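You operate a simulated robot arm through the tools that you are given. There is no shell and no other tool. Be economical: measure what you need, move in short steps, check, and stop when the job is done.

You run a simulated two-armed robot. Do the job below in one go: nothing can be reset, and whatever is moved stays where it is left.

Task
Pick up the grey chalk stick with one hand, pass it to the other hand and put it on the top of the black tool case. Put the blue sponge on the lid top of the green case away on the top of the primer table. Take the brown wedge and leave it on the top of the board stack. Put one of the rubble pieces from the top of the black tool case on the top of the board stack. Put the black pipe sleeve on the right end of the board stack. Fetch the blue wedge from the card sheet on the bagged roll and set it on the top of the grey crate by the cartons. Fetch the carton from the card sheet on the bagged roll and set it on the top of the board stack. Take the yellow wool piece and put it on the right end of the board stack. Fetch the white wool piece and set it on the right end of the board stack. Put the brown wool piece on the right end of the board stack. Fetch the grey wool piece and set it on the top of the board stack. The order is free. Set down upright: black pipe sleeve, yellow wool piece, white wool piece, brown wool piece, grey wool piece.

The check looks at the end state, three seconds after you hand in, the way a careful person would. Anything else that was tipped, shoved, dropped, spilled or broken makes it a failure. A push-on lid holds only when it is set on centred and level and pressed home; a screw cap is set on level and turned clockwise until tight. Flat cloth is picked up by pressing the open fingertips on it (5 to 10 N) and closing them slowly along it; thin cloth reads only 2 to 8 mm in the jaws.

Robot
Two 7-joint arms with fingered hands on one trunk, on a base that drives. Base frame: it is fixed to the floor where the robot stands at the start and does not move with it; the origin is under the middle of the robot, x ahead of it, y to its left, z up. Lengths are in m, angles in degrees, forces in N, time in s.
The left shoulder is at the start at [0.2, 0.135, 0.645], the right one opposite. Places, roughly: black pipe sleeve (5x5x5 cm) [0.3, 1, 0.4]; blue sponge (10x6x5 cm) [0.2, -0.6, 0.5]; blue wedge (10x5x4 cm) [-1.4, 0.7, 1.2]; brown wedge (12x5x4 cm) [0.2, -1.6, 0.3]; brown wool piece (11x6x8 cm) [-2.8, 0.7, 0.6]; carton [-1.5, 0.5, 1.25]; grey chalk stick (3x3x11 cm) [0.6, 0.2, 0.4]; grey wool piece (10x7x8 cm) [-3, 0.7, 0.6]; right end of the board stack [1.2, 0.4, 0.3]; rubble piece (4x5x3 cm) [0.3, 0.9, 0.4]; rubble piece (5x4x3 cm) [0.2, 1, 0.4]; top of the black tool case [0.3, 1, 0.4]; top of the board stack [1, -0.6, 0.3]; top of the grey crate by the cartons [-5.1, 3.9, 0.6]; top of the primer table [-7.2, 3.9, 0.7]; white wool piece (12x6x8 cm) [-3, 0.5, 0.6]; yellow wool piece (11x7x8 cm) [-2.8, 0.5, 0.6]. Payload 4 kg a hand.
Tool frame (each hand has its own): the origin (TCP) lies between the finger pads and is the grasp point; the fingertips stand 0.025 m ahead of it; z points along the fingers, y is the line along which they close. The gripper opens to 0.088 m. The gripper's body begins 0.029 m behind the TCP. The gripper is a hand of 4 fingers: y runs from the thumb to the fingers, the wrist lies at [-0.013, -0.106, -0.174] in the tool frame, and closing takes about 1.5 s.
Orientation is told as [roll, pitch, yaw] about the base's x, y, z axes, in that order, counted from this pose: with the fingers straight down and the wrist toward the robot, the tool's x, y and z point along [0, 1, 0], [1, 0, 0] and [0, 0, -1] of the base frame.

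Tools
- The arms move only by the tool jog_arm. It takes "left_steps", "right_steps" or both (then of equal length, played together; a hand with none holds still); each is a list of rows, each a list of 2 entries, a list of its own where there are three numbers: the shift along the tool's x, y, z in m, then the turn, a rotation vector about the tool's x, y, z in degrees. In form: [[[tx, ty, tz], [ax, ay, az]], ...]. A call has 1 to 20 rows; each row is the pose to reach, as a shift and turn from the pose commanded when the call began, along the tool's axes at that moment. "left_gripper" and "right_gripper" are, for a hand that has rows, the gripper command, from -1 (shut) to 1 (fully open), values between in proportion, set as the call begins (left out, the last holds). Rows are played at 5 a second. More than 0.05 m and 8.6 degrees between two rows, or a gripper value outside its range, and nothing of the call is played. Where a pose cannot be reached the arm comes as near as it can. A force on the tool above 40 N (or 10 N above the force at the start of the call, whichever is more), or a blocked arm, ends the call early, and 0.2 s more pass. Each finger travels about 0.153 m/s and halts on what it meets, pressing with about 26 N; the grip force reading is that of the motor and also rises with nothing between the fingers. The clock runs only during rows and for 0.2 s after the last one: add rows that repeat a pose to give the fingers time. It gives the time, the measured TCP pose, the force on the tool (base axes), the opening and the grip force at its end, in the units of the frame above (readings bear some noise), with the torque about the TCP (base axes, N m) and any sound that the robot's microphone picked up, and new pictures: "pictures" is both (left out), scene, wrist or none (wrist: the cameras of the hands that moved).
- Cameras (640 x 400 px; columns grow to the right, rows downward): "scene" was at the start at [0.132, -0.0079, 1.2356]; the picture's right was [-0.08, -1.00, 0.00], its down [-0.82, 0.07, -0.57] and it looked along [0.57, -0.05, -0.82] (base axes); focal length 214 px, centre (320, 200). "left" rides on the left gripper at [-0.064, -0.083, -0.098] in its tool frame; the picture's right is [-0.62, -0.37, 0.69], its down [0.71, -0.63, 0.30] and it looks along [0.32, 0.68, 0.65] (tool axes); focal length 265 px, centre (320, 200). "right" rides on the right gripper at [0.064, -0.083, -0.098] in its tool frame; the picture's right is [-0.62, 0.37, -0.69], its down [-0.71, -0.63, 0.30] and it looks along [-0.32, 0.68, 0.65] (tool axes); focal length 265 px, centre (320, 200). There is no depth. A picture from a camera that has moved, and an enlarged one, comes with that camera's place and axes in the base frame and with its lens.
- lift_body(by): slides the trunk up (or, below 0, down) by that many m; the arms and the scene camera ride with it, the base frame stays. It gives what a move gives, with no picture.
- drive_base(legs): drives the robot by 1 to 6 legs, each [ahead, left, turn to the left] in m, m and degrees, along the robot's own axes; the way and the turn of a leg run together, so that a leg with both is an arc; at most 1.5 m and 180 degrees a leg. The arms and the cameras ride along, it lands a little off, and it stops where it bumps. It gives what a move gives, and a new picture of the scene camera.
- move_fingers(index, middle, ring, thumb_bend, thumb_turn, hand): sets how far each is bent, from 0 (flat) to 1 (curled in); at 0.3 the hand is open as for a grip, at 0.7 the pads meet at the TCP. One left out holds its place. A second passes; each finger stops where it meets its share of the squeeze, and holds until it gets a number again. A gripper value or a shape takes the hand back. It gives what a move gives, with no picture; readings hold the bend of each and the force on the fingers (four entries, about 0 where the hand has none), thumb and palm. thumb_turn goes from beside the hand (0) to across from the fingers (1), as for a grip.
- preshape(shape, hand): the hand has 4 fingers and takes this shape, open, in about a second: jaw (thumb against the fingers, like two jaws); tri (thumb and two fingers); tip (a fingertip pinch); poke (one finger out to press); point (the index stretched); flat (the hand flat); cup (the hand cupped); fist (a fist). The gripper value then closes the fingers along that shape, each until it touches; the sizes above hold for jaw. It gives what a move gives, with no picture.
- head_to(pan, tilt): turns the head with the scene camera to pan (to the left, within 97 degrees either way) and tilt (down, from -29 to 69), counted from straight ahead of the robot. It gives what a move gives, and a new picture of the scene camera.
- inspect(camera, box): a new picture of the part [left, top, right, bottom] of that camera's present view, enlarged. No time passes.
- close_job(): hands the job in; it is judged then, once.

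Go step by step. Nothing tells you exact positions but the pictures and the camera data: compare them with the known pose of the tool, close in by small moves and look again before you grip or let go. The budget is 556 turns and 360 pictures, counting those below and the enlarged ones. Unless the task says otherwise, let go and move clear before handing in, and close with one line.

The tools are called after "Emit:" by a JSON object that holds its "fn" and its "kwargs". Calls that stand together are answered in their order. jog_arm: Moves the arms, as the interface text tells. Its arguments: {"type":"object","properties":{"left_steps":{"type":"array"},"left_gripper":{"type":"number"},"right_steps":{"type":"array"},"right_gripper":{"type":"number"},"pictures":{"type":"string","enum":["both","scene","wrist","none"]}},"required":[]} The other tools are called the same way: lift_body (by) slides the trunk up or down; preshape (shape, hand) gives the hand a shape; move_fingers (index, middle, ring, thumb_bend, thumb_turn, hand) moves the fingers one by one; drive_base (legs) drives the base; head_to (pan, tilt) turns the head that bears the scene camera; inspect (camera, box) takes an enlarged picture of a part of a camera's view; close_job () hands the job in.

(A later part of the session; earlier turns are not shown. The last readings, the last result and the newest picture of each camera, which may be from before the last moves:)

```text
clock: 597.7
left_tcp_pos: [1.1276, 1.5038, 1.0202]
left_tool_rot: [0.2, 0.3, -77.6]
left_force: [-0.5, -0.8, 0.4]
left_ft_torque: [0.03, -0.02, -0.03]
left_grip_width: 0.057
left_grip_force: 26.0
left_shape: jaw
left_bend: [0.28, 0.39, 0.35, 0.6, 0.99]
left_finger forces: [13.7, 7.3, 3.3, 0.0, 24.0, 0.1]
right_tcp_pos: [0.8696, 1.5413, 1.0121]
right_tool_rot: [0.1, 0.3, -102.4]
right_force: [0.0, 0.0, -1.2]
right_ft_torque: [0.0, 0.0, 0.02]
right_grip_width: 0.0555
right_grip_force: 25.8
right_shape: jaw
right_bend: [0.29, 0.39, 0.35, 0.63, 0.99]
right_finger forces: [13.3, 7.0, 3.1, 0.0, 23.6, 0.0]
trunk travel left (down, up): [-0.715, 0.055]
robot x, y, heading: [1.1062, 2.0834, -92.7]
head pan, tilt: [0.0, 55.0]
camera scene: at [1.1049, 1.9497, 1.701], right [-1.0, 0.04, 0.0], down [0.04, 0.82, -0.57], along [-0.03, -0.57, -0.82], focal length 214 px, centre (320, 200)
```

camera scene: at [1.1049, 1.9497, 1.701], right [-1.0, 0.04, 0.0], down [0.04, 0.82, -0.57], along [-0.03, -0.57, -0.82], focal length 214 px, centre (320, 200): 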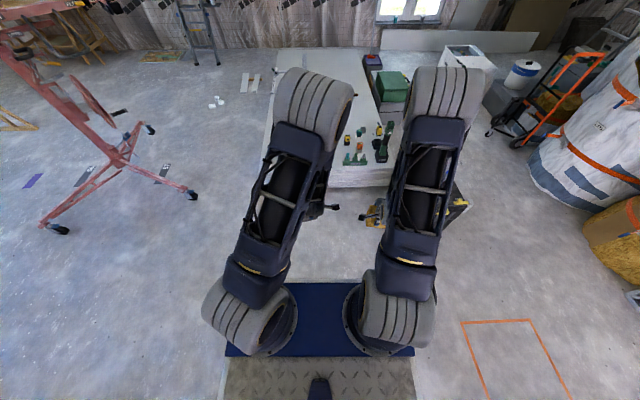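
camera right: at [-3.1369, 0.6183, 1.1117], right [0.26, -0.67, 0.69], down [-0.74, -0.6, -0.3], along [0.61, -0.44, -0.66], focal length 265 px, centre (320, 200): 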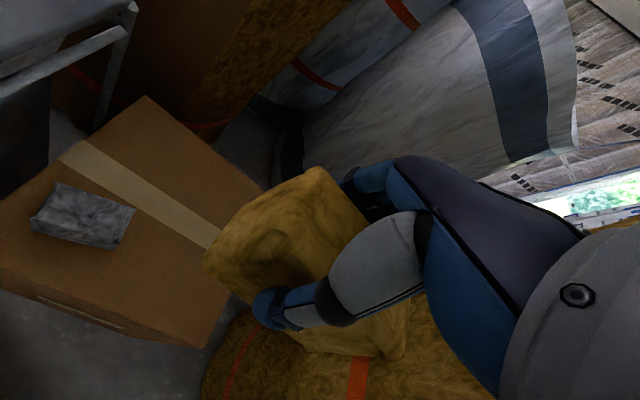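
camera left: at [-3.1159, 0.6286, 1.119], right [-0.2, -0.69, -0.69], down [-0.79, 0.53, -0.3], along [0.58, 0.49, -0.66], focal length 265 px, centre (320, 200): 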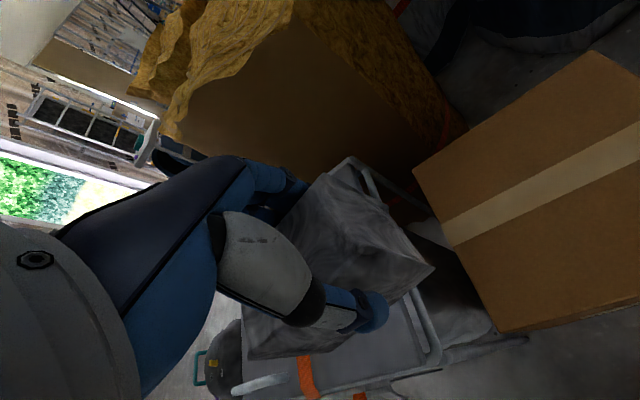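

Emit:
{"fn": "drive_base", "kwargs": {"legs": [[0, 0, 2.7], [0.8, 0, 0]]}}

Emit:
{"fn": "lift_body", "kwargs": {"by": -0.38}}

Emit:
{"fn": "head_to", "kwargs": {"pan": 0, "tilt": 50}}

```text
clock: 602.4
left_tcp_pos: [1.159, 0.7121, 1.0198]
left_tool_rot: [0.2, 0.1, -74.9]
left_force: [-0.6, 0.0, -0.5]
left_ft_torque: [-0.01, 0.03, -0.03]
left_grip_width: 0.0572
left_grip_force: 26.0
left_shape: jaw
left_bend: [0.28, 0.39, 0.35, 0.6, 0.99]
left_finger forces: [13.5, 7.3, 3.2, 0.0, 24.0, 0.0]
right_tcp_pos: [0.8989, 0.735, 1.0118]
right_tool_rot: [0.1, 0.3, -99.5]
right_force: [0.3, 0.1, -0.7]
right_ft_torque: [-0.01, -0.01, -0.01]
right_grip_width: 0.0557
right_grip_force: 26.3
right_shape: jaw
right_bend: [0.29, 0.39, 0.35, 0.63, 0.99]
right_finger forces: [13.3, 7.0, 3.1, 0.0, 23.4, 0.1]
trunk travel left (down, up): [-0.715, 0.055]
robot x, y, heading: [1.1124, 1.2879, -89.6]
head pan, tilt: [0.0, 55.0]
camera scene: at [1.1146, 1.1555, 1.701], right [-1.0, 0.0, 0.0], down [0.0, 0.82, -0.57], along [0.0, -0.57, -0.82], focal length 214 px, centre (320, 200)
```

scene: 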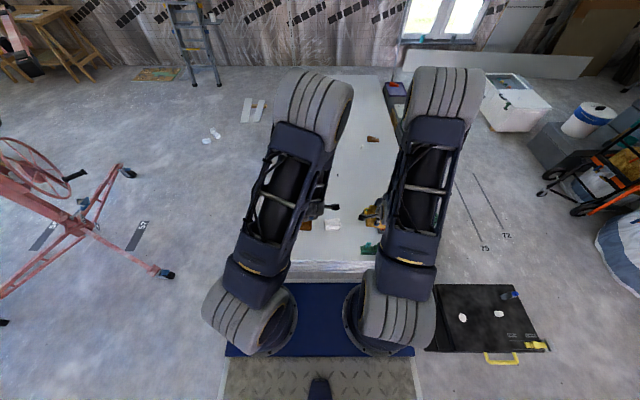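

```text
clock: 606.1
left_tcp_pos: [1.1586, 0.7122, 0.6394]
left_tool_rot: [0.1, 0.2, -74.9]
left_force: [-0.5, 0.2, -0.2]
left_ft_torque: [0.0, -0.05, -0.01]
left_grip_width: 0.0572
left_grip_force: 26.2
left_shape: jaw
left_bend: [0.28, 0.39, 0.35, 0.6, 0.99]
left_finger forces: [13.7, 7.3, 3.2, 0.0, 23.9, 0.0]
right_tcp_pos: [0.8987, 0.7364, 0.6306]
right_tool_rot: [0.0, 0.2, -99.7]
right_force: [0.5, -0.1, 0.0]
right_ft_torque: [0.0, 0.0, -0.01]
right_grip_width: 0.0557
right_grip_force: 25.7
right_shape: jaw
right_bend: [0.29, 0.39, 0.35, 0.63, 0.99]
right_finger forces: [13.4, 7.0, 3.0, 0.0, 23.5, 0.1]
trunk travel left (down, up): [-0.335, 0.435]
robot x, y, heading: [1.1164, 1.2889, -89.9]
head pan, tilt: [0.0, 55.0]
```

```text
clock: 606.7
left_tcp_pos: [1.1594, 0.7114, 0.6389]
left_tool_rot: [0.1, 0.2, -74.9]
left_force: [0.0, 0.2, 0.1]
left_ft_torque: [0.05, 0.02, 0.02]
left_grip_width: 0.0574
left_grip_force: 26.3
left_shape: jaw
left_bend: [0.28, 0.39, 0.35, 0.6, 0.99]
left_finger forces: [13.6, 7.3, 3.2, 0.0, 24.0, 0.0]
right_tcp_pos: [0.8991, 0.7347, 0.6316]
right_tool_rot: [0.0, 0.4, -99.6]
right_force: [-0.2, 0.7, 0.5]
right_ft_torque: [0.01, -0.01, 0.0]
right_grip_width: 0.0556
right_grip_force: 25.8
right_shape: jaw
right_bend: [0.29, 0.39, 0.35, 0.63, 0.99]
right_finger forces: [13.3, 7.0, 3.1, 0.0, 23.4, 0.0]
trunk travel left (down, up): [-0.335, 0.435]
robot x, y, heading: [1.1162, 1.2891, -89.8]
head pan, tilt: [0.0, 50.0]
camera scene: at [1.1146, 1.1506, 1.3274], right [-1.0, 0.0, 0.0], down [0.0, 0.77, -0.64], along [0.0, -0.64, -0.77], focal length 214 px, centre (320, 200)
```

scene: 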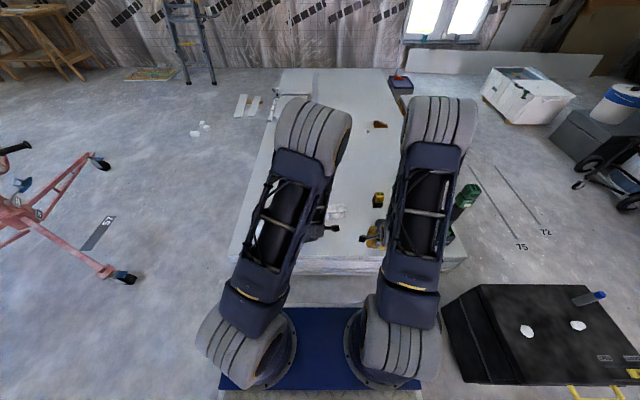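

Left moves aside; right brings yellow to about (1.12, 0.585), behind the white/brown row.

Emit:
{"fn": "jog_arm", "kwargs": {"left_steps": [[[0.04, 0.002, -0.01], [0, 0, 0]], [[0.08, 0.004, -0.02], [0, 0, 0]], [[0.12, 0.006, -0.03], [0, 0, 0]], [[0.16, 0.008, -0.04], [0, 0, 0]], [[0.2, 0.01, -0.05], [0, 0, 0]], [[0.245, 0.014, -0.05], [0, 0, 0]]], "pictures": "none"}}

Emit:
{"fn": "jog_arm", "kwargs": {"right_steps": [[[0.038, 0.015, 0], [0, 0, -1.5]], [[0.076, 0.031, 0], [0, 0, -3]], [[0.114, 0.046, 0], [0, 0, -4.5]], [[0.152, 0.061, 0], [0, 0, -6]], [[0.19, 0.076, 0], [0, 0, -7.5]], [[0.228, 0.092, 0], [0, 0, -9]], [[0.266, 0.107, 0], [0, 0, -9.6]], [[0.266, 0.107, 0.05], [0, 0, -9.6]], [[0.266, 0.107, 0.1], [0, 0, -9.6]], [[0.266, 0.107, 0.15], [0, 0, -9.6]], [[0.266, 0.107, 0.2], [0, 0, -9.6]], [[0.266, 0.107, 0.2], [0, 0, -9.6]]], "pictures": "both"}}

```text
clock: 608.1
left_tcp_pos: [1.4035, 0.7566, 0.6892]
left_tool_rot: [0.0, 0.3, -75.1]
left_force: [0.4, 0.0, -0.1]
left_ft_torque: [-0.01, 0.0, 0.0]
left_grip_width: 0.0573
left_grip_force: 26.3
left_shape: jaw
left_bend: [0.28, 0.39, 0.35, 0.6, 0.99]
left_finger forces: [13.4, 7.2, 3.2, 0.1, 23.8, 0.1]
left hand out of reach, approached as far as the arm can: row 2, 3, 4, 5, 6
right_tcp_pos: [0.8989, 0.7362, 0.6317]
right_tool_rot: [0.0, 0.2, -99.7]
right_force: [0.4, -0.3, 0.0]
right_ft_torque: [0.01, 0.0, 0.03]
right_grip_width: 0.0557
right_grip_force: 26.7
right_shape: jaw
right_bend: [0.29, 0.39, 0.35, 0.63, 0.99]
right_finger forces: [13.4, 7.0, 3.1, 0.0, 23.5, 0.0]
trunk travel left (down, up): [-0.335, 0.435]
robot x, y, heading: [1.114, 1.2905, -89.6]
head pan, tilt: [0.0, 50.0]
```

```text
clock: 610.7
left_tcp_pos: [1.4037, 0.7566, 0.6898]
left_tool_rot: [0.0, 0.3, -74.8]
left_force: [-0.6, 0.0, -0.1]
left_ft_torque: [0.02, 0.0, -0.05]
left_grip_width: 0.0573
left_grip_force: 26.2
left_shape: jaw
left_bend: [0.28, 0.39, 0.35, 0.6, 0.99]
left_finger forces: [13.6, 7.2, 3.3, 0.1, 24.0, 0.0]
right_tcp_pos: [1.1426, 0.5865, 0.4297]
right_tool_rot: [0.1, 0.3, -89.9]
right_force: [0.1, 0.7, 0.1]
right_ft_torque: [-0.01, 0.0, -0.04]
right_grip_width: 0.0553
right_grip_force: 25.9
right_shape: jaw
right_bend: [0.29, 0.39, 0.36, 0.63, 0.99]
right_finger forces: [13.2, 7.0, 3.2, 0.0, 23.4, 0.1]
trunk travel left (down, up): [-0.335, 0.435]
robot x, y, heading: [1.1116, 1.2883, -89.8]
head pan, tilt: [0.0, 50.0]
camera scene: at [1.1147, 1.1506, 1.3275], right [-1.0, 0.0, 0.0], down [0.0, 0.77, -0.64], along [0.0, -0.64, -0.77], focal length 214 px, centre (320, 200)
camera right: at [1.2077, 0.6705, 0.5298], right [-0.62, -0.37, 0.69], down [-0.71, 0.63, -0.3], along [-0.32, -0.68, -0.66], focal length 265 px, centre (320, 200)
```

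scene: 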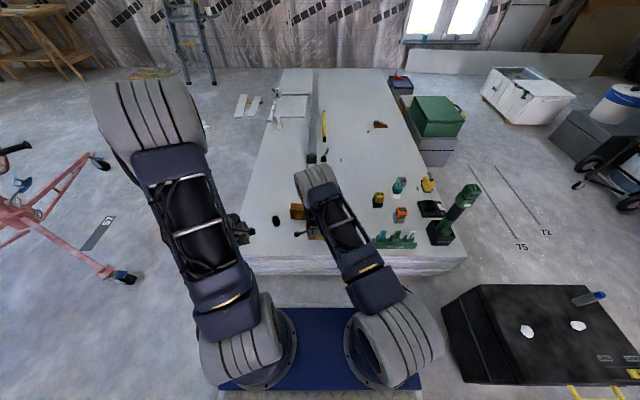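
right: 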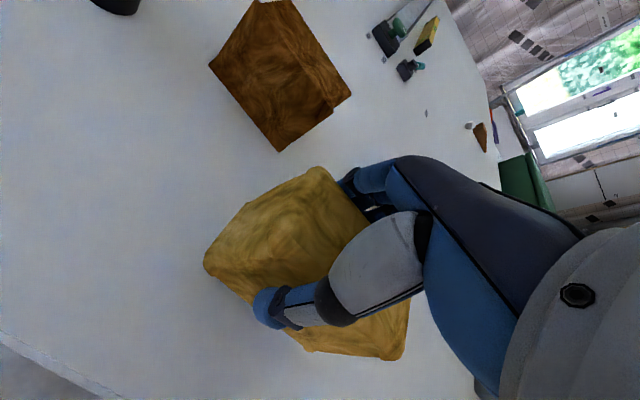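

Emit:
{"fn": "jog_arm", "kwargs": {"right_steps": [[[0, 0, 0.02], [0, 0, 0]], [[0, 0, 0.032], [0, 0, 0]], [[0, 0, 0.04], [0, 0, 0]], [[0, 0, 0.046], [0, 0, 0]], [[0, 0, 0.052], [0, 0, 0]]], "pictures": "none"}}

```text
clock: 611.9
left_tcp_pos: [1.4028, 0.7569, 0.6903]
left_tool_rot: [0.0, 0.3, -74.9]
left_force: [0.4, -0.7, -0.8]
left_ft_torque: [0.02, 0.03, 0.03]
left_grip_width: 0.0574
left_grip_force: 26.0
left_shape: jaw
left_bend: [0.28, 0.39, 0.35, 0.6, 0.99]
left_finger forces: [13.6, 7.2, 3.2, 0.0, 23.9, 0.0]
right_tcp_pos: [1.1437, 0.5868, 0.3799]
right_tool_rot: [0.1, 0.1, -90.0]
right_force: [-0.6, 1.8, 26.9]
right_ft_torque: [0.01, 0.04, 0.02]
right_grip_width: 0.0494
right_grip_force: 26.0
right_shape: jaw
right_bend: [0.74, 0.4, 0.37, 0.67, 1.0]
right_finger forces: [14.1, 5.7, 3.5, 0.0, 26.2, 0.0]
trunk travel left (down, up): [-0.335, 0.435]
robot x, y, heading: [1.115, 1.2909, -89.4]
head pan, tilt: [0.0, 50.0]
```

Emit:
{"fn": "jog_arm", "kwargs": {"right_steps": [[[0, 0, -0.004], [0, 0, 0]], [[0, 0, -0.004], [0, 0, 0]]], "pictures": "none"}}

Emit:
{"fn": "jog_arm", "kwargs": {"right_steps": [[[0, 0, 0], [0, 0, 0]], [[0, 0, 0], [0, 0, 0]], [[0, 0, 0], [0, 0, 0]], [[0, 0, 0], [0, 0, 0]], [[0, 0, 0], [0, 0, 0]], [[0, 0, -0.01], [0, 0, 0]], [[0, 0, -0.03], [0, 0, 0]], [[0, 0, -0.06], [0, 0, 0]], [[0, 0, -0.1], [0, 0, 0]], [[0, 0, -0.15], [0, 0, 0]], [[0, 0, -0.2], [0, 0, 0]]], "right_gripper": 1, "pictures": "both"}}

```text
clock: 612.5
left_tcp_pos: [1.4041, 0.7549, 0.6902]
left_tool_rot: [0.1, 0.3, -74.9]
left_force: [-0.6, 0.4, 0.4]
left_ft_torque: [-0.02, 0.01, 0.01]
left_grip_width: 0.0571
left_grip_force: 25.5
left_shape: jaw
left_bend: [0.28, 0.39, 0.35, 0.6, 0.99]
left_finger forces: [13.6, 7.2, 3.1, 0.1, 24.0, 0.1]
right_tcp_pos: [1.1423, 0.5875, 0.3812]
right_tool_rot: [0.0, 0.5, -90.0]
right_force: [0.8, -1.6, 4.1]
right_ft_torque: [-0.1, 0.01, 0.05]
right_grip_width: 0.05
right_grip_force: 26.3
right_shape: jaw
right_bend: [0.74, 0.4, 0.37, 0.67, 1.0]
right_finger forces: [16.2, 5.8, 3.6, 0.0, 24.1, 0.0]
trunk travel left (down, up): [-0.335, 0.435]
robot x, y, heading: [1.1132, 1.2923, -89.8]
head pan, tilt: [0.0, 50.0]
```

```text
clock: 614.9
left_tcp_pos: [1.4042, 0.7563, 0.69]
left_tool_rot: [0.0, 0.3, -74.9]
left_force: [-0.3, 0.3, -0.3]
left_ft_torque: [-0.01, -0.03, -0.02]
left_grip_width: 0.0574
left_grip_force: 25.7
left_shape: jaw
left_bend: [0.28, 0.39, 0.35, 0.6, 0.99]
left_finger forces: [13.6, 7.2, 3.2, 0.1, 23.8, 0.0]
right_tcp_pos: [1.1437, 0.5843, 0.5815]
right_tool_rot: [-0.1, 0.3, -90.0]
right_force: [-0.1, -0.1, 0.2]
right_ft_torque: [0.0, -0.06, -0.02]
right_grip_width: 0.0881
right_grip_force: 0.1
right_shape: jaw
right_bend: [0.3, 0.3, 0.3, 0.3, 0.98]
right_finger forces: [0.0, 0.0, 0.0, 0.1, 0.0, 0.0]
trunk travel left (down, up): [-0.335, 0.435]
robot x, y, heading: [1.1134, 1.2891, -89.7]
head pan, tilt: [0.0, 50.0]
camera scene: at [1.1147, 1.1505, 1.3274], right [-1.0, 0.0, 0.0], down [0.0, 0.77, -0.64], along [0.0, -0.64, -0.77], focal length 214 px, centre (320, 200)
camera right: at [1.2075, 0.6679, 0.6824], right [-0.62, -0.37, 0.69], down [-0.71, 0.63, -0.3], along [-0.32, -0.68, -0.66], focal length 265 px, centre (320, 200)
```

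scene: 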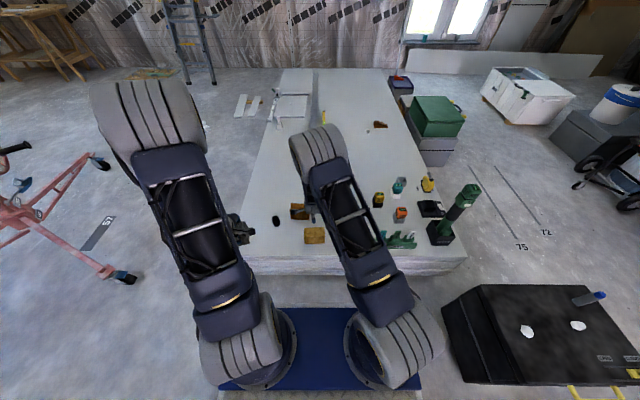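
right: 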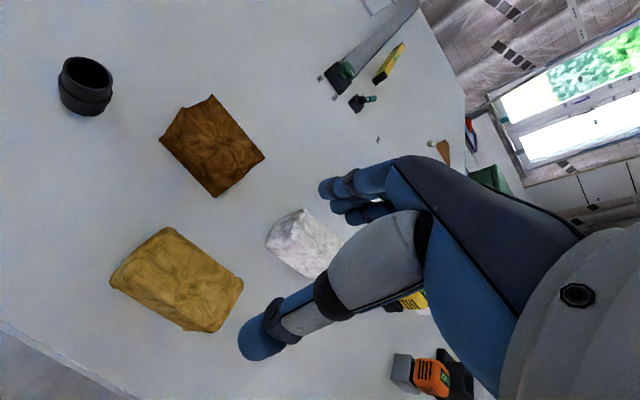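

All four pieces stand at the right end. Now to the start spot with grey: retract, and drive around.

Emit:
{"fn": "jog_arm", "kwargs": {"right_steps": [[[0, 0, -0.05], [0, 0, 0]], [[-0.02, -0.03, -0.08], [0, 0, 0]], [[-0.04, -0.06, -0.1], [0, 0, 0]], [[-0.06, -0.09, -0.1], [0, 0, 0]], [[-0.08, -0.12, -0.1], [0, 0, 0]]], "pictures": "none"}}

Emit:
{"fn": "lift_body", "kwargs": {"by": 0.1}}

Emit:
{"fn": "drive_base", "kwargs": {"legs": [[-0.7, 0, 0], [0, 0, 90], [-1.5, 0, 0]]}}

```text
clock: 616.1
left_tcp_pos: [1.404, 0.7568, 0.6887]
left_tool_rot: [0.0, 0.3, -74.9]
left_force: [-0.3, 0.1, -0.1]
left_ft_torque: [0.0, 0.04, -0.03]
left_grip_width: 0.0572
left_grip_force: 25.7
left_shape: jaw
left_bend: [0.28, 0.39, 0.35, 0.6, 0.99]
left_finger forces: [13.6, 7.1, 3.2, 0.1, 23.9, 0.1]
right_tcp_pos: [1.0655, 0.7049, 0.6826]
right_tool_rot: [0.0, 0.4, -90.0]
right_force: [0.7, -0.6, -0.6]
right_ft_torque: [0.0, -0.03, 0.03]
right_grip_width: 0.0877
right_grip_force: 0.1
right_shape: jaw
right_bend: [0.3, 0.3, 0.3, 0.3, 0.98]
right_finger forces: [0.0, 0.0, 0.0, 0.0, 0.0, 0.0]
trunk travel left (down, up): [-0.335, 0.435]
robot x, y, heading: [1.1148, 1.2847, -89.7]
head pan, tilt: [0.0, 50.0]
```

```text
clock: 617.5
left_tcp_pos: [1.403, 0.7554, 0.7899]
left_tool_rot: [-0.1, 0.3, -74.9]
left_force: [-0.3, 0.1, 0.5]
left_ft_torque: [-0.01, 0.01, 0.02]
left_grip_width: 0.0572
left_grip_force: 25.9
left_shape: jaw
left_bend: [0.28, 0.39, 0.35, 0.6, 0.99]
left_finger forces: [13.6, 7.2, 3.2, 0.0, 24.0, 0.1]
right_tcp_pos: [1.0645, 0.7044, 0.7828]
right_tool_rot: [-0.1, 0.3, -90.0]
right_force: [0.5, 0.2, -0.8]
right_ft_torque: [0.01, 0.02, 0.01]
right_grip_width: 0.0877
right_grip_force: 0.2
right_shape: jaw
right_bend: [0.3, 0.3, 0.3, 0.3, 0.98]
right_finger forces: [0.0, 0.0, 0.0, 0.0, 0.0, 0.0]
trunk travel left (down, up): [-0.435, 0.335]
robot x, y, heading: [1.1163, 1.2894, -89.7]
head pan, tilt: [0.0, 50.0]
```

```text
clock: 632.3
left_tcp_pos: [0.1258, 2.2771, 0.7896]
left_tool_rot: [-0.1, 0.3, 15.8]
left_force: [-0.3, -0.3, -1.2]
left_ft_torque: [0.0, 0.01, -0.02]
left_grip_width: 0.0572
left_grip_force: 26.4
left_shape: jaw
left_bend: [0.28, 0.39, 0.36, 0.61, 0.99]
left_finger forces: [13.4, 7.2, 3.2, 0.0, 23.8, 0.1]
right_tcp_pos: [0.1828, 1.9378, 0.7825]
right_tool_rot: [-0.1, 0.4, 0.8]
right_force: [-0.7, -0.9, -0.1]
right_ft_torque: [0.01, 0.02, 0.02]
right_grip_width: 0.0878
right_grip_force: 0.0
right_shape: jaw
right_bend: [0.3, 0.3, 0.3, 0.3, 0.98]
right_finger forces: [0.0, 0.0, 0.1, 0.0, 0.0, 0.0]
trunk travel left (down, up): [-0.435, 0.335]
robot x, y, heading: [-0.4008, 1.9806, 0.8]
head pan, tilt: [0.0, 50.0]
camera scene: at [-0.2659, 1.9792, 1.4275], right [0.02, -1.0, 0.0], down [-0.77, -0.01, -0.64], along [0.64, 0.01, -0.77], focal length 214 px, centre (320, 200)
```

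scene: 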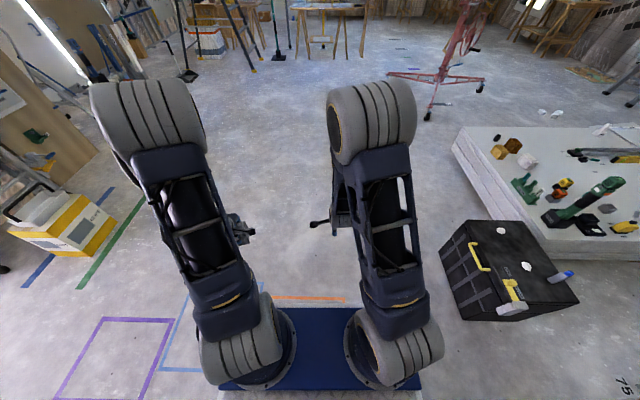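

Emit:
{"fn": "drive_base", "kwargs": {"legs": [[-0.12, 0, -0.8], [0, -1.0, 0], [0, -0.97, 0]]}}

Emit:
{"fn": "drive_base", "kwargs": {"legs": [[0.48, 0, 0]]}}

```text
clock: 643.0
left_tcp_pos: [0.0161, 0.2904, 0.7892]
left_tool_rot: [0.0, 0.3, 15.4]
left_force: [0.4, 0.5, -0.2]
left_ft_torque: [0.06, 0.04, -0.01]
left_grip_width: 0.0569
left_grip_force: 25.9
left_shape: jaw
left_bend: [0.28, 0.39, 0.36, 0.61, 0.99]
left_finger forces: [13.4, 7.2, 3.2, 0.1, 23.7, 0.1]
right_tcp_pos: [0.0686, -0.0462, 0.782]
right_tool_rot: [0.1, 0.3, 0.3]
right_force: [-0.1, 0.5, 0.1]
right_ft_torque: [0.01, 0.02, 0.01]
right_grip_width: 0.0878
right_grip_force: 0.0
right_shape: jaw
right_bend: [0.3, 0.3, 0.3, 0.3, 0.98]
right_finger forces: [0.0, 0.0, 0.0, 0.0, 0.1, 0.0]
trunk travel left (down, up): [-0.435, 0.335]
robot x, y, heading: [-0.519, -0.0052, 0.6]
head pan, tilt: [0.0, 50.0]
camera scene: at [-0.3786, -0.0021, 1.4275], right [0.01, -1.0, 0.0], down [-0.77, -0.01, -0.64], along [0.64, 0.01, -0.77], focal length 214 px, centre (320, 200)
```

scene: 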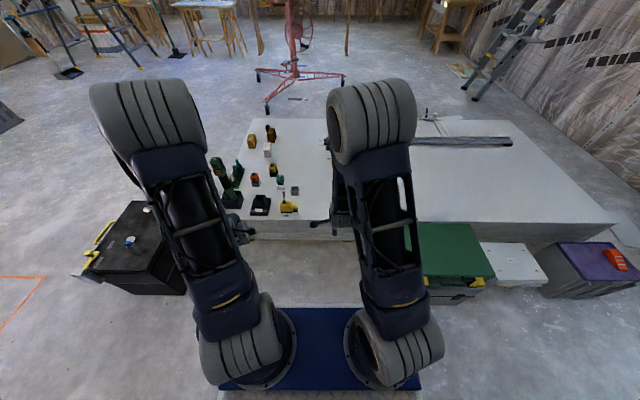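

```text
clock: 645.8
left_tcp_pos: [0.499, 0.2933, 0.7894]
left_tool_rot: [0.0, 0.3, 15.2]
left_force: [0.1, -0.2, -0.1]
left_ft_torque: [0.01, -0.02, 0.02]
left_grip_width: 0.0568
left_grip_force: 26.1
left_shape: jaw
left_bend: [0.28, 0.39, 0.36, 0.61, 0.99]
left_finger forces: [13.3, 7.1, 3.2, 0.0, 23.6, 0.0]
right_tcp_pos: [0.5511, -0.0443, 0.7823]
right_tool_rot: [0.0, 0.4, 0.1]
right_force: [0.6, -0.2, 1.0]
right_ft_torque: [0.04, -0.04, 0.01]
right_grip_width: 0.0879
right_grip_force: 0.1
right_shape: jaw
right_bend: [0.3, 0.3, 0.3, 0.3, 0.98]
right_finger forces: [0.1, 0.0, 0.0, 0.0, 0.0, 0.0]
trunk travel left (down, up): [-0.435, 0.335]
robot x, y, heading: [-0.0323, 0.0031, 0.3]
head pan, tilt: [0.0, 50.0]
camera scene: at [0.1038, 0.0017, 1.4275], right [0.01, -1.0, 0.0], down [-0.77, -0.01, -0.64], along [0.64, 0.0, -0.77], focal length 214 px, centre (320, 200)
```

scene: 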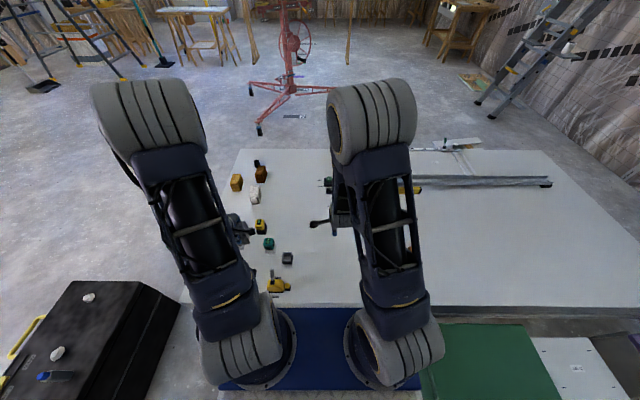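

I move the right hand away and bring grey with the left hand to about (0.70, −0.13).

Emit:
{"fn": "jog_arm", "kwargs": {"right_steps": [[[-0.04, -0.013, -0.01], [0, 0, 0]], [[-0.08, -0.026, -0.02], [0, 0, 0]], [[-0.12, -0.04, -0.03], [0, 0, 0]], [[-0.16, -0.053, -0.03], [0, 0, 0]], [[-0.2, -0.066, -0.03], [0, 0, 0]], [[-0.24, -0.08, -0.03], [0, 0, 0]], [[-0.28, -0.09, -0.03], [0, 0, 0]]], "pictures": "none"}}

Emit:
{"fn": "jog_arm", "kwargs": {"left_steps": [[[-0.042, 0.0075, 0], [0, 0, 2.7]], [[-0.084, 0.015, 0], [0, 0, 5.4]], [[-0.126, 0.022, 0], [0, 0, 8.1]], [[-0.168, 0.03, 0], [0, 0, 10.8]], [[-0.21, 0.037, 0], [0, 0, 13.5]], [[-0.252, 0.045, 0], [0, 0, 16.2]], [[-0.293, 0.052, 0.01], [0, 0, 18.9]], [[-0.335, 0.06, 0.03], [0, 0, 21.6]], [[-0.377, 0.067, 0.05], [0, 0, 24.3]], [[-0.419, 0.075, 0.07], [0, 0, 27]], [[-0.461, 0.082, 0.09], [0, 0, 30]], [[-0.461, 0.082, 0.14], [0, 0, 30]], [[-0.461, 0.082, 0.19], [0, 0, 30]], [[-0.461, 0.082, 0.24], [0, 0, 30]], [[-0.461, 0.082, 0.29], [0, 0, 30]], [[-0.461, 0.082, 0.34], [0, 0, 30]], [[-0.461, 0.082, 0.36], [0, 0, 30]]], "pictures": "both"}}

```text
clock: 647.4
left_tcp_pos: [0.4995, 0.2935, 0.7908]
left_tool_rot: [0.0, 0.2, 15.3]
left_force: [-0.3, 0.2, 0.0]
left_ft_torque: [-0.02, 0.01, -0.01]
left_grip_width: 0.0569
left_grip_force: 25.8
left_shape: jaw
left_bend: [0.28, 0.39, 0.36, 0.61, 0.99]
left_finger forces: [13.5, 7.2, 3.3, 0.0, 23.8, 0.0]
right_tcp_pos: [0.4627, -0.3274, 0.8132]
right_tool_rot: [0.1, 0.3, 0.1]
right_force: [0.6, 0.9, 0.1]
right_ft_torque: [0.01, 0.01, -0.01]
right_grip_width: 0.0879
right_grip_force: 0.2
right_shape: jaw
right_bend: [0.3, 0.3, 0.3, 0.3, 0.98]
right_finger forces: [0.1, 0.1, 0.0, 0.0, 0.0, 0.1]
right hand out of reach, approached as far as the arm can: row 2, 3, 4, 5, 6
trunk travel left (down, up): [-0.435, 0.335]
robot x, y, heading: [-0.0292, -0.001, 0.4]
head pan, tilt: [0.0, 50.0]
```

```text
clock: 651.0
left_tcp_pos: [0.6968, -0.1294, 0.4296]
left_tool_rot: [0.0, 0.2, -14.8]
left_force: [0.2, 1.0, -0.1]
left_ft_torque: [0.02, -0.01, -0.02]
left_grip_width: 0.0564
left_grip_force: 26.3
left_shape: jaw
left_bend: [0.29, 0.39, 0.36, 0.61, 0.99]
left_finger forces: [13.4, 7.0, 3.1, 0.0, 23.5, 0.1]
right_tcp_pos: [0.4634, -0.3261, 0.8137]
right_tool_rot: [0.1, 0.2, 0.1]
right_force: [0.2, -1.1, 0.0]
right_ft_torque: [0.01, 0.01, 0.01]
right_grip_width: 0.0878
right_grip_force: 0.1
right_shape: jaw
right_bend: [0.3, 0.3, 0.3, 0.3, 0.98]
right_finger forces: [0.1, 0.0, 0.0, 0.1, 0.0, 0.1]
trunk travel left (down, up): [-0.435, 0.335]
robot x, y, heading: [-0.0335, 0.0001, 0.4]
head pan, tilt: [0.0, 50.0]
camera scene: at [0.1038, 0.0017, 1.4275], right [0.01, -1.0, 0.0], down [-0.77, -0.01, -0.64], along [0.64, 0.0, -0.77], focal length 214 px, centre (320, 200)
camera left: at [0.5995, -0.1702, 0.5291], right [-0.52, -0.51, -0.69], down [-0.43, 0.85, -0.3], along [0.74, 0.14, -0.66], focal length 265 px, centre (320, 200)
```

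scene: 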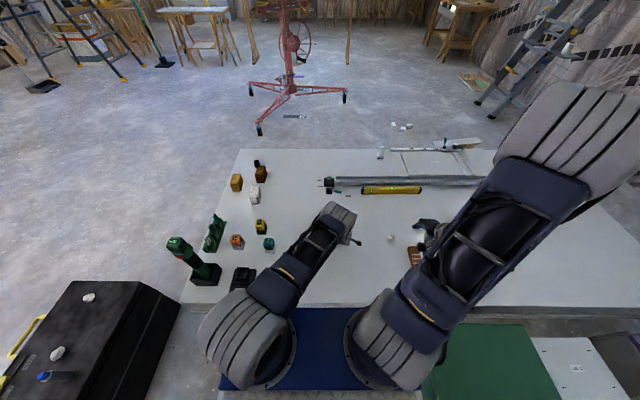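
left: 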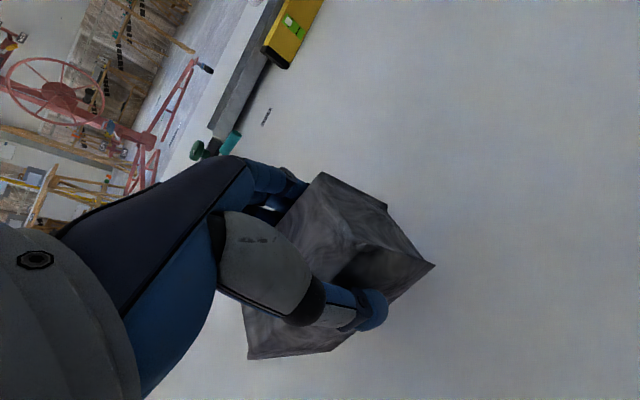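

Emit:
{"fn": "jog_arm", "kwargs": {"left_steps": [[[0, 0, 0.02], [0, 0, 0]], [[0, 0, 0.03], [0, 0, 0]], [[0, 0, 0.038], [0, 0, 0]], [[0, 0, 0.044], [0, 0, 0]], [[0, 0, 0.05], [0, 0, 0]]], "pictures": "none"}}

```text
clock: 652.1
left_tcp_pos: [0.7029, -0.1339, 0.3885]
left_tool_rot: [-0.2, -0.5, -14.8]
left_force: [-6.4, 3.8, 21.4]
left_ft_torque: [0.12, 0.28, -0.07]
left_grip_width: 0.0544
left_grip_force: 26.2
left_shape: jaw
left_bend: [0.74, 0.41, 0.38, 0.6, 0.99]
left_finger forces: [12.5, 5.7, 4.0, 0.0, 30.0, 0.0]
right_tcp_pos: [0.4624, -0.3265, 0.8135]
right_tool_rot: [0.0, 0.3, 0.2]
right_force: [0.1, -0.3, -0.4]
right_ft_torque: [0.04, -0.01, -0.01]
right_grip_width: 0.0878
right_grip_force: 0.1
right_shape: jaw
right_bend: [0.3, 0.3, 0.3, 0.3, 0.98]
right_finger forces: [0.0, 0.1, 0.0, 0.0, 0.0, 0.1]
trunk travel left (down, up): [-0.435, 0.335]
robot x, y, heading: [-0.0344, 0.0006, 0.2]
head pan, tilt: [0.0, 50.0]
stopped in row 5 (left hand): the force on the tool passed its limit (the readings are from after the stop); the commanded pose is now the measured one
```

Emit:
{"fn": "jog_arm", "kwargs": {"left_steps": [[[0, 0, -0.004], [0.8, 0, 0]], [[0, 0, -0.004], [0.8, 0, 0]]], "pictures": "none"}}

Emit:
{"fn": "jog_arm", "kwargs": {"left_steps": [[[0, 0, 0], [0, 0, 0]], [[0, 0, 0], [0, 0, 0]], [[0, 0, 0], [0, 0, 0]], [[0, 0, 0], [0, 0, 0]], [[0, 0, 0], [0, 0, 0]], [[0, 0, -0.01], [0, 0, 0]], [[0, 0, -0.03], [0, 0, 0]], [[0, 0, -0.06], [0, 0, 0]], [[0, 0, -0.1], [0, 0, 0]], [[0, 0, -0.15], [0, 0, 0]], [[0, 0, -0.2], [0, 0, 0]], [[0, 0, -0.25], [0, 0, 0]], [[0, 0, -0.3], [0, 0, 0]], [[0, 0, -0.35], [0, 0, 0]]], "left_gripper": 1, "pictures": "both"}}

```text
clock: 652.8
left_tcp_pos: [0.7002, -0.1329, 0.3891]
left_tool_rot: [-0.2, 0.6, -14.8]
left_force: [1.2, 0.9, 5.3]
left_ft_torque: [-0.02, -0.19, -0.07]
left_grip_width: 0.0557
left_grip_force: 26.6
left_shape: jaw
left_bend: [0.29, 0.4, 0.37, 0.6, 0.99]
left_finger forces: [15.2, 7.7, 4.1, 0.0, 25.4, 0.0]
right_tcp_pos: [0.4636, -0.327, 0.8125]
right_tool_rot: [0.1, 0.3, 0.2]
right_force: [0.2, 0.1, 0.7]
right_ft_torque: [0.0, -0.01, 0.01]
right_grip_width: 0.0881
right_grip_force: 0.2
right_shape: jaw
right_bend: [0.3, 0.3, 0.3, 0.3, 0.98]
right_finger forces: [0.0, 0.0, 0.0, 0.1, 0.0, 0.1]
trunk travel left (down, up): [-0.435, 0.335]
robot x, y, heading: [-0.0347, 0.0015, 0.7]
head pan, tilt: [0.0, 50.0]
```

```text
clock: 655.8
left_tcp_pos: [0.7015, -0.1311, 0.7416]
left_tool_rot: [-0.2, 0.6, -14.9]
left_force: [0.5, 0.1, 0.5]
left_ft_torque: [-0.01, 0.01, -0.01]
left_grip_width: 0.0877
left_grip_force: 0.0
left_shape: jaw
left_bend: [0.3, 0.3, 0.3, 0.3, 0.98]
left_finger forces: [0.1, 0.0, 0.0, 0.0, 0.1, 0.0]
right_tcp_pos: [0.4629, -0.3267, 0.8125]
right_tool_rot: [0.0, 0.3, 0.2]
right_force: [0.0, -0.5, 0.0]
right_ft_torque: [-0.02, -0.01, 0.02]
right_grip_width: 0.0878
right_grip_force: 0.1
right_shape: jaw
right_bend: [0.3, 0.3, 0.3, 0.3, 0.98]
right_finger forces: [0.0, 0.0, 0.1, 0.0, 0.0, 0.1]
trunk travel left (down, up): [-0.435, 0.335]
robot x, y, heading: [-0.0331, 0.0028, 0.5]
head pan, tilt: [0.0, 50.0]
camera scene: at [0.1039, 0.0016, 1.4274], right [0.01, -1.0, 0.0], down [-0.77, -0.01, -0.64], along [0.64, 0.0, -0.77], focal length 214 px, centre (320, 200)
camera left: at [0.6051, -0.1722, 0.8416], right [-0.52, -0.51, -0.69], down [-0.43, 0.85, -0.3], along [0.74, 0.14, -0.66], focal length 265 px, centre (320, 200)
```

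scene: 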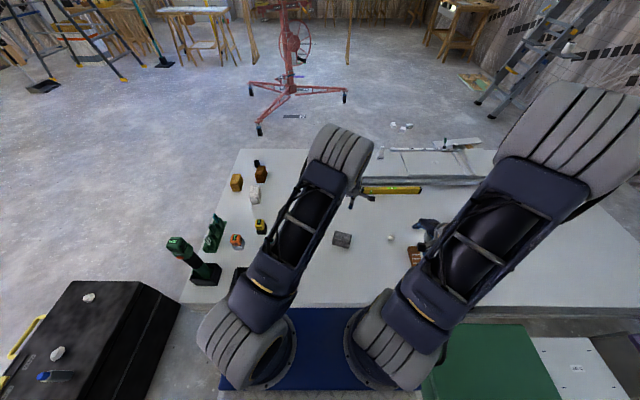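
left: 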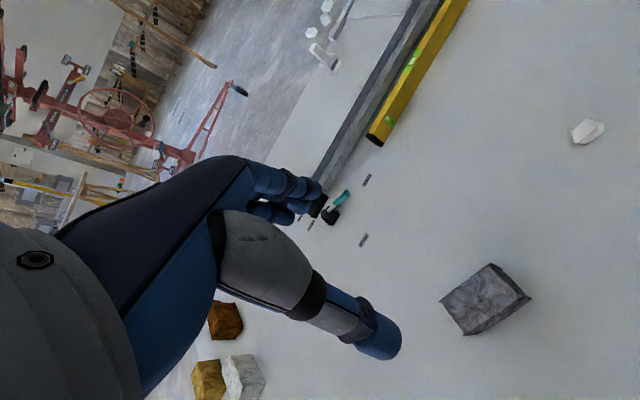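

Grey stands on the board top. Last item: the carton. I pull in the left hand, raise the trunk, back off and turn to the roll.

Emit:
{"fn": "jog_arm", "kwargs": {"left_steps": [[[0.023, -0.035, 0], [0, 0, 0]], [[0.046, -0.07, 0], [0, 0, 0]], [[0.069, -0.105, 0], [0, 0, 0]], [[0.092, -0.14, 0], [0, 0, 0]], [[0.115, -0.175, 0], [0, 0, 0]], [[0.138, -0.21, 0], [0, 0, 0]], [[0.161, -0.245, 0], [0, 0, 0]], [[0.184, -0.28, 0], [0, 0, 0]], [[0.206, -0.31, 0], [0, 0, 0]]], "pictures": "none"}}

Emit:
{"fn": "lift_body", "kwargs": {"by": 0.33}}

Emit:
{"fn": "drive_base", "kwargs": {"legs": [[-0.45, 0, 0], [0, 0, 179]]}}

```text
clock: 657.8
left_tcp_pos: [0.5118, 0.1614, 0.7275]
left_tool_rot: [-0.3, 0.6, -14.9]
left_force: [-0.6, -0.5, 0.1]
left_ft_torque: [0.01, -0.01, 0.03]
left_grip_width: 0.0877
left_grip_force: 0.2
left_shape: jaw
left_bend: [0.3, 0.3, 0.3, 0.3, 0.98]
left_finger forces: [0.0, 0.0, 0.0, 0.1, 0.0, 0.1]
left hand out of reach, approached as far as the arm can: row 7, 8, 9
right_tcp_pos: [0.4629, -0.3269, 0.8133]
right_tool_rot: [0.0, 0.3, 0.0]
right_force: [-0.3, -0.1, 0.1]
right_ft_torque: [0.03, -0.03, -0.01]
right_grip_width: 0.0882
right_grip_force: 0.0
right_shape: jaw
right_bend: [0.3, 0.3, 0.3, 0.3, 0.98]
right_finger forces: [0.0, 0.0, 0.1, 0.0, 0.0, 0.1]
trunk travel left (down, up): [-0.435, 0.335]
robot x, y, heading: [-0.0333, 0.0043, 0.2]
head pan, tilt: [0.0, 50.0]
```

```text
clock: 661.0
left_tcp_pos: [0.5121, 0.1631, 1.0575]
left_tool_rot: [-0.4, 0.6, -14.9]
left_force: [-0.2, -0.8, 0.5]
left_ft_torque: [-0.02, -0.02, 0.02]
left_grip_width: 0.0875
left_grip_force: 0.1
left_shape: jaw
left_bend: [0.3, 0.3, 0.3, 0.3, 0.98]
left_finger forces: [0.0, 0.1, 0.0, 0.1, 0.0, 0.0]
right_tcp_pos: [0.4631, -0.3276, 1.1428]
right_tool_rot: [0.1, 0.3, 0.1]
right_force: [-0.9, 0.4, -1.2]
right_ft_torque: [-0.01, 0.02, 0.02]
right_grip_width: 0.0879
right_grip_force: 0.1
right_shape: jaw
right_bend: [0.3, 0.3, 0.3, 0.3, 0.98]
right_finger forces: [0.0, 0.1, 0.0, 0.0, 0.1, 0.0]
trunk travel left (down, up): [-0.765, 0.005]
robot x, y, heading: [-0.0355, 0.0027, 0.6]
head pan, tilt: [0.0, 50.0]
```

```text
clock: 671.1
left_tcp_pos: [-1.0259, -0.1751, 1.0576]
left_tool_rot: [-0.3, 0.5, 166.6]
left_force: [0.4, 0.0, -0.5]
left_ft_torque: [-0.01, 0.0, 0.03]
left_grip_width: 0.088
left_grip_force: 0.1
left_shape: jaw
left_bend: [0.3, 0.3, 0.3, 0.3, 0.98]
left_finger forces: [0.0, 0.0, 0.1, 0.1, 0.1, 0.0]
right_tcp_pos: [-0.9889, 0.3158, 1.1435]
right_tool_rot: [0.0, 0.4, -178.6]
right_force: [0.4, -0.1, -1.2]
right_ft_torque: [0.0, 0.0, 0.01]
right_grip_width: 0.088
right_grip_force: 0.1
right_shape: jaw
right_bend: [0.3, 0.3, 0.3, 0.3, 0.98]
right_finger forces: [0.0, 0.0, 0.0, 0.0, 0.0, 0.1]
trunk travel left (down, up): [-0.765, 0.005]
robot x, y, heading: [-0.4866, 0.0004, -178.2]
head pan, tilt: [0.0, 50.0]
camera scene: at [-0.6208, -0.0081, 1.7575], right [-0.03, 1.0, 0.0], down [0.77, 0.02, -0.64], along [-0.64, -0.02, -0.77], focal length 214 px, centre (320, 200)
```

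scene: 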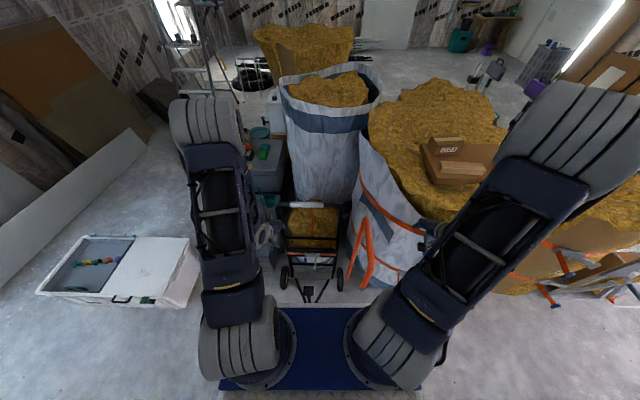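

I raise both hands above the roll top before sliding sideways.

Emit:
{"fn": "jog_arm", "kwargs": {"left_steps": [[[0, 0, -0.05], [0, 0, 0]], [[0, 0, -0.1], [0, 0, 0]], [[0, 0, -0.15], [0, 0, 0]], [[0, 0, -0.2], [0, 0, 0]], [[0, 0, -0.25], [0, 0, 0]], [[0, 0, -0.3], [0, 0, 0]]], "right_steps": [[[0, 0, -0.04], [0, 0, 0]], [[0, 0, -0.08], [0, 0, 0]], [[0, 0, -0.12], [0, 0, 0]], [[0, 0, -0.16], [0, 0, 0]], [[0, 0, -0.2], [0, 0, 0]], [[0, 0, -0.22], [0, 0, 0]]], "pictures": "none"}}

Emit:
{"fn": "drive_base", "kwargs": {"legs": [[0, 0, -1.8], [0, -0.74, 0], [0.08, 0, 0]]}}

Emit:
{"fn": "head_to", "kwargs": {"pan": 0, "tilt": 42}}

```text
clock: 672.5
left_tcp_pos: [-1.031, -0.1734, 1.3574]
left_tool_rot: [-0.2, 0.7, 166.5]
left_force: [-0.3, 1.0, 0.4]
left_ft_torque: [-0.01, 0.01, -0.02]
left_grip_width: 0.0876
left_grip_force: 0.1
left_shape: jaw
left_bend: [0.3, 0.3, 0.3, 0.3, 0.98]
left_finger forces: [0.0, 0.0, 0.0, 0.0, 0.0, 0.0]
left hand out of reach, approached as far as the arm can: row 1, 2
right_tcp_pos: [-0.99, 0.3147, 1.3634]
right_tool_rot: [0.1, 0.4, -178.5]
right_force: [0.0, 0.4, -1.0]
right_ft_torque: [-0.01, -0.01, 0.01]
right_grip_width: 0.0879
right_grip_force: 0.0
right_shape: jaw
right_bend: [0.3, 0.3, 0.3, 0.3, 0.98]
right_finger forces: [0.1, 0.0, 0.0, 0.0, 0.0, 0.1]
trunk travel left (down, up): [-0.765, 0.005]
robot x, y, heading: [-0.48, -0.0035, -178.2]
head pan, tilt: [0.0, 50.0]
```

```text
clock: 677.6
left_tcp_pos: [-1.114, 0.5964, 1.3586]
left_tool_rot: [-0.2, 0.6, 164.2]
left_force: [-0.2, -0.1, -0.4]
left_ft_torque: [0.03, 0.04, 0.01]
left_grip_width: 0.088
left_grip_force: 0.1
left_shape: jaw
left_bend: [0.3, 0.3, 0.3, 0.3, 0.98]
left_finger forces: [0.0, 0.0, 0.1, 0.0, 0.0, 0.1]
right_tcp_pos: [-1.0528, 1.0845, 1.3628]
right_tool_rot: [0.0, 0.3, 179.1]
right_force: [-0.5, -0.1, 0.9]
right_ft_torque: [0.03, -0.01, 0.04]
right_grip_width: 0.0878
right_grip_force: 0.0
right_shape: jaw
right_bend: [0.3, 0.3, 0.3, 0.3, 0.98]
right_finger forces: [0.1, 0.0, 0.0, 0.0, 0.0, 0.0]
trunk travel left (down, up): [-0.765, 0.005]
robot x, y, heading: [-0.5595, 0.7489, 179.5]
head pan, tilt: [0.0, 50.0]
camera scene: at [-0.6976, 0.7461, 1.7575], right [0.01, 1.0, 0.0], down [0.77, -0.01, -0.64], along [-0.64, 0.01, -0.77], focal length 214 px, centre (320, 200)
```

scene: 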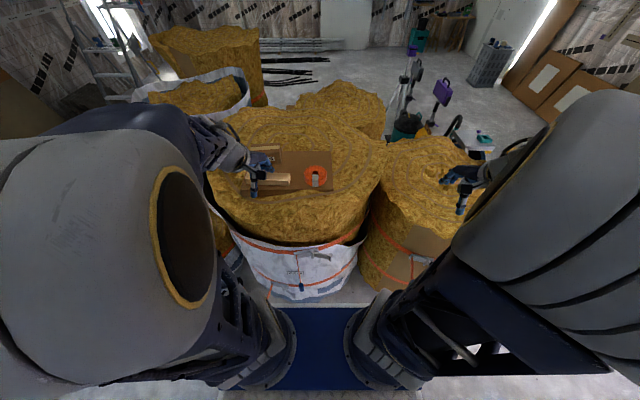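

```text
clock: 678.3
left_tcp_pos: [-1.1142, 0.5961, 1.3589]
left_tool_rot: [-0.4, 0.6, 164.3]
left_force: [-0.8, 0.3, 0.1]
left_ft_torque: [-0.05, -0.01, -0.02]
left_grip_width: 0.0879
left_grip_force: 0.1
left_shape: jaw
left_bend: [0.3, 0.3, 0.3, 0.3, 0.98]
left_finger forces: [0.1, 0.0, 0.1, 0.0, 0.0, 0.0]
right_tcp_pos: [-1.0548, 1.0843, 1.3628]
right_tool_rot: [0.0, 0.3, 179.2]
right_force: [0.4, -0.3, -1.0]
right_ft_torque: [-0.01, 0.01, 0.01]
right_grip_width: 0.0878
right_grip_force: 0.1
right_shape: jaw
right_bend: [0.3, 0.3, 0.3, 0.3, 0.98]
right_finger forces: [0.0, 0.0, 0.0, 0.0, 0.1, 0.1]
trunk travel left (down, up): [-0.765, 0.005]
robot x, y, heading: [-0.5631, 0.7452, 179.2]
head pan, tilt: [0.0, 42.0]
camera scene: at [-0.7045, 0.7462, 1.7687], right [0.01, 1.0, 0.0], down [0.67, -0.01, -0.74], along [-0.74, 0.01, -0.67], focal length 214 px, centre (320, 200)
```

scene: 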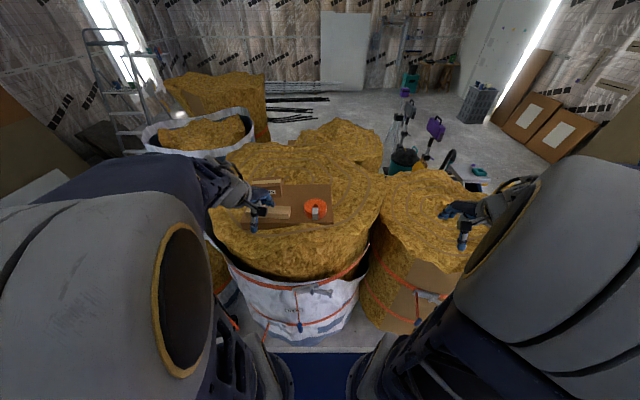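

The carton ≈ (−1.428, 0.523), top 1.223, about 12.5×4.5×8 cm, long side along y. The left hand goes over it, yaw −176°.

Emit:
{"fn": "jog_arm", "kwargs": {"left_steps": [[[0.018, 0.036, 0], [0, 0, -2.5]], [[0.036, 0.072, 0], [0, 0, -5]], [[0.054, 0.108, 0], [0, 0, -7.5]], [[0.072, 0.144, 0], [0, 0, -10]], [[0.09, 0.18, 0], [0, 0, -12.5]], [[0.108, 0.216, 0], [0, 0, -15]], [[0.126, 0.252, 0], [0, 0, -17.5]], [[0.144, 0.287, 0], [0, 0, -19.7]], [[0.144, 0.287, 0.02], [0, 0, -19.7]], [[0.144, 0.287, 0.02], [0, 0, -19.7]]], "left_gripper": 0.8, "pictures": "wrist"}}

Emit:
{"fn": "inspect", "kwargs": {"camera": "scene", "box": [220, 150, 360, 250]}}

```text
clock: 680.5
left_tcp_pos: [-1.4313, 0.5346, 1.3329]
left_tool_rot: [0.0, 0.7, -176.1]
left_force: [0.1, -0.1, -0.3]
left_ft_torque: [-0.02, -0.01, -0.01]
left_grip_width: 0.0794
left_grip_force: 0.0
left_shape: jaw
left_bend: [0.29, 0.32, 0.3, 0.33, 0.98]
left_finger forces: [0.0, 0.0, 0.1, 0.0, 0.0, 0.0]
right_tcp_pos: [-1.0526, 1.0845, 1.3635]
right_tool_rot: [0.1, 0.3, 179.1]
right_force: [-0.1, 0.3, 0.1]
right_ft_torque: [-0.01, 0.02, -0.02]
right_grip_width: 0.0882
right_grip_force: 0.0
right_shape: jaw
right_bend: [0.3, 0.3, 0.3, 0.3, 0.98]
right_finger forces: [0.0, 0.0, 0.0, 0.1, 0.0, 0.0]
trunk travel left (down, up): [-0.765, 0.005]
robot x, y, heading: [-0.5593, 0.7473, 179.4]
head pan, tilt: [0.0, 42.0]
camera left: at [-1.3531, 0.6042, 1.4323], right [0.33, 0.64, -0.69], down [0.68, -0.67, -0.3], along [-0.65, -0.37, -0.66], focal length 265 px, centre (320, 200)
```

left: 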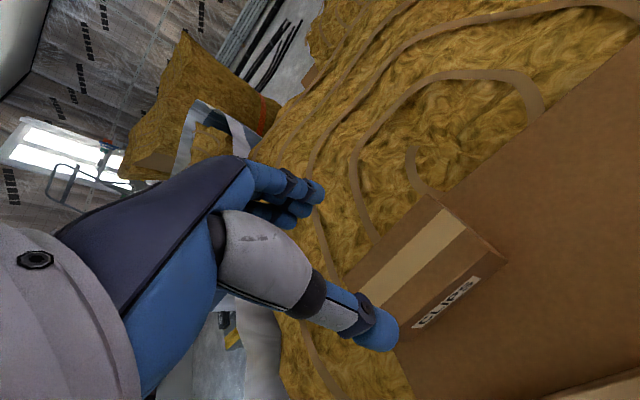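

```text
4.00 times, centred on (290, 200) of scene
camera zoom: at [-0.7047, 0.7462, 1.7687], right [0.01, 1.0, 0.0], down [0.67, -0.01, -0.74], along [-0.74, 0.01, -0.67], focal length 858 px, centre (440, 200)
```

zoom: 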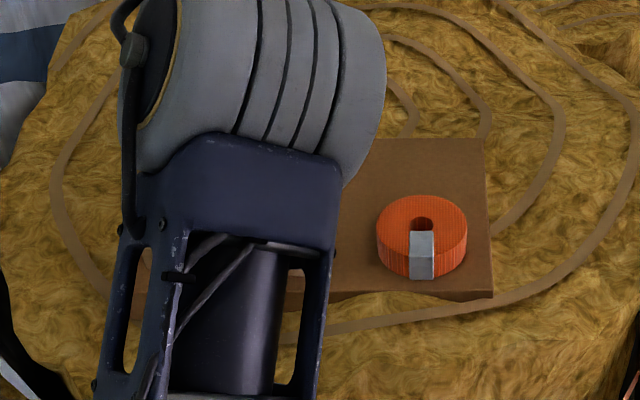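

The carton is about 7 cm deep, centred near (−1.421, 0.53). I open fully, correct by 1 cm and descend partway.

Emit:
{"fn": "jog_arm", "kwargs": {"left_steps": [[[-0.009, -0.01, 0.0], [-0.7, 0, 0]], [[-0.009, -0.01, 0.04], [-0.7, 0, 0]], [[-0.009, -0.01, 0.075], [-0.7, 0, 0]], [[-0.009, -0.01, 0.09], [-0.7, 0, 0]], [[-0.009, -0.01, 0.09], [-0.7, 0, 0]]], "left_gripper": 1, "pictures": "wrist"}}

```text
clock: 681.7
left_tcp_pos: [-1.4185, 0.546, 1.2444]
left_tool_rot: [0.0, 0.0, -176.1]
left_force: [0.7, -1.0, -0.8]
left_ft_torque: [0.0, 0.01, -0.01]
left_grip_width: 0.0874
left_grip_force: 0.1
left_shape: jaw
left_bend: [0.3, 0.3, 0.3, 0.3, 0.98]
left_finger forces: [0.1, 0.0, 0.0, 0.0, 0.0, 0.1]
right_tcp_pos: [-1.0534, 1.0832, 1.3619]
right_tool_rot: [-0.1, 0.2, 179.1]
right_force: [0.4, -0.6, -0.5]
right_ft_torque: [-0.01, -0.02, 0.02]
right_grip_width: 0.088
right_grip_force: 0.0
right_shape: jaw
right_bend: [0.3, 0.3, 0.3, 0.3, 0.98]
right_finger forces: [0.0, 0.1, 0.0, 0.0, 0.0, 0.0]
trunk travel left (down, up): [-0.765, 0.005]
robot x, y, heading: [-0.5652, 0.7486, 179.5]
head pan, tilt: [0.0, 42.0]
camera left: at [-1.3398, 0.6151, 1.3442], right [0.32, 0.64, -0.69], down [0.68, -0.67, -0.31], along [-0.66, -0.37, -0.65], focal length 265 px, centre (320, 200)
```

left: 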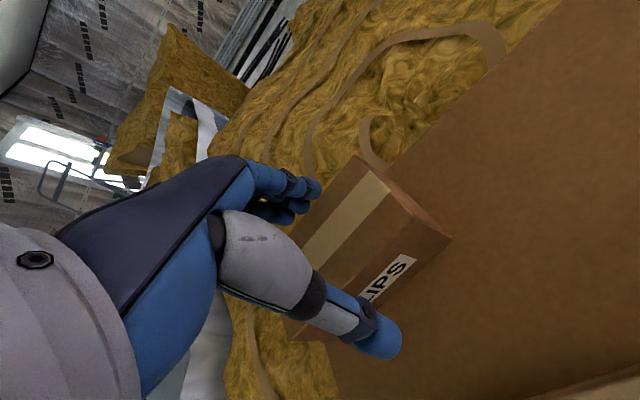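

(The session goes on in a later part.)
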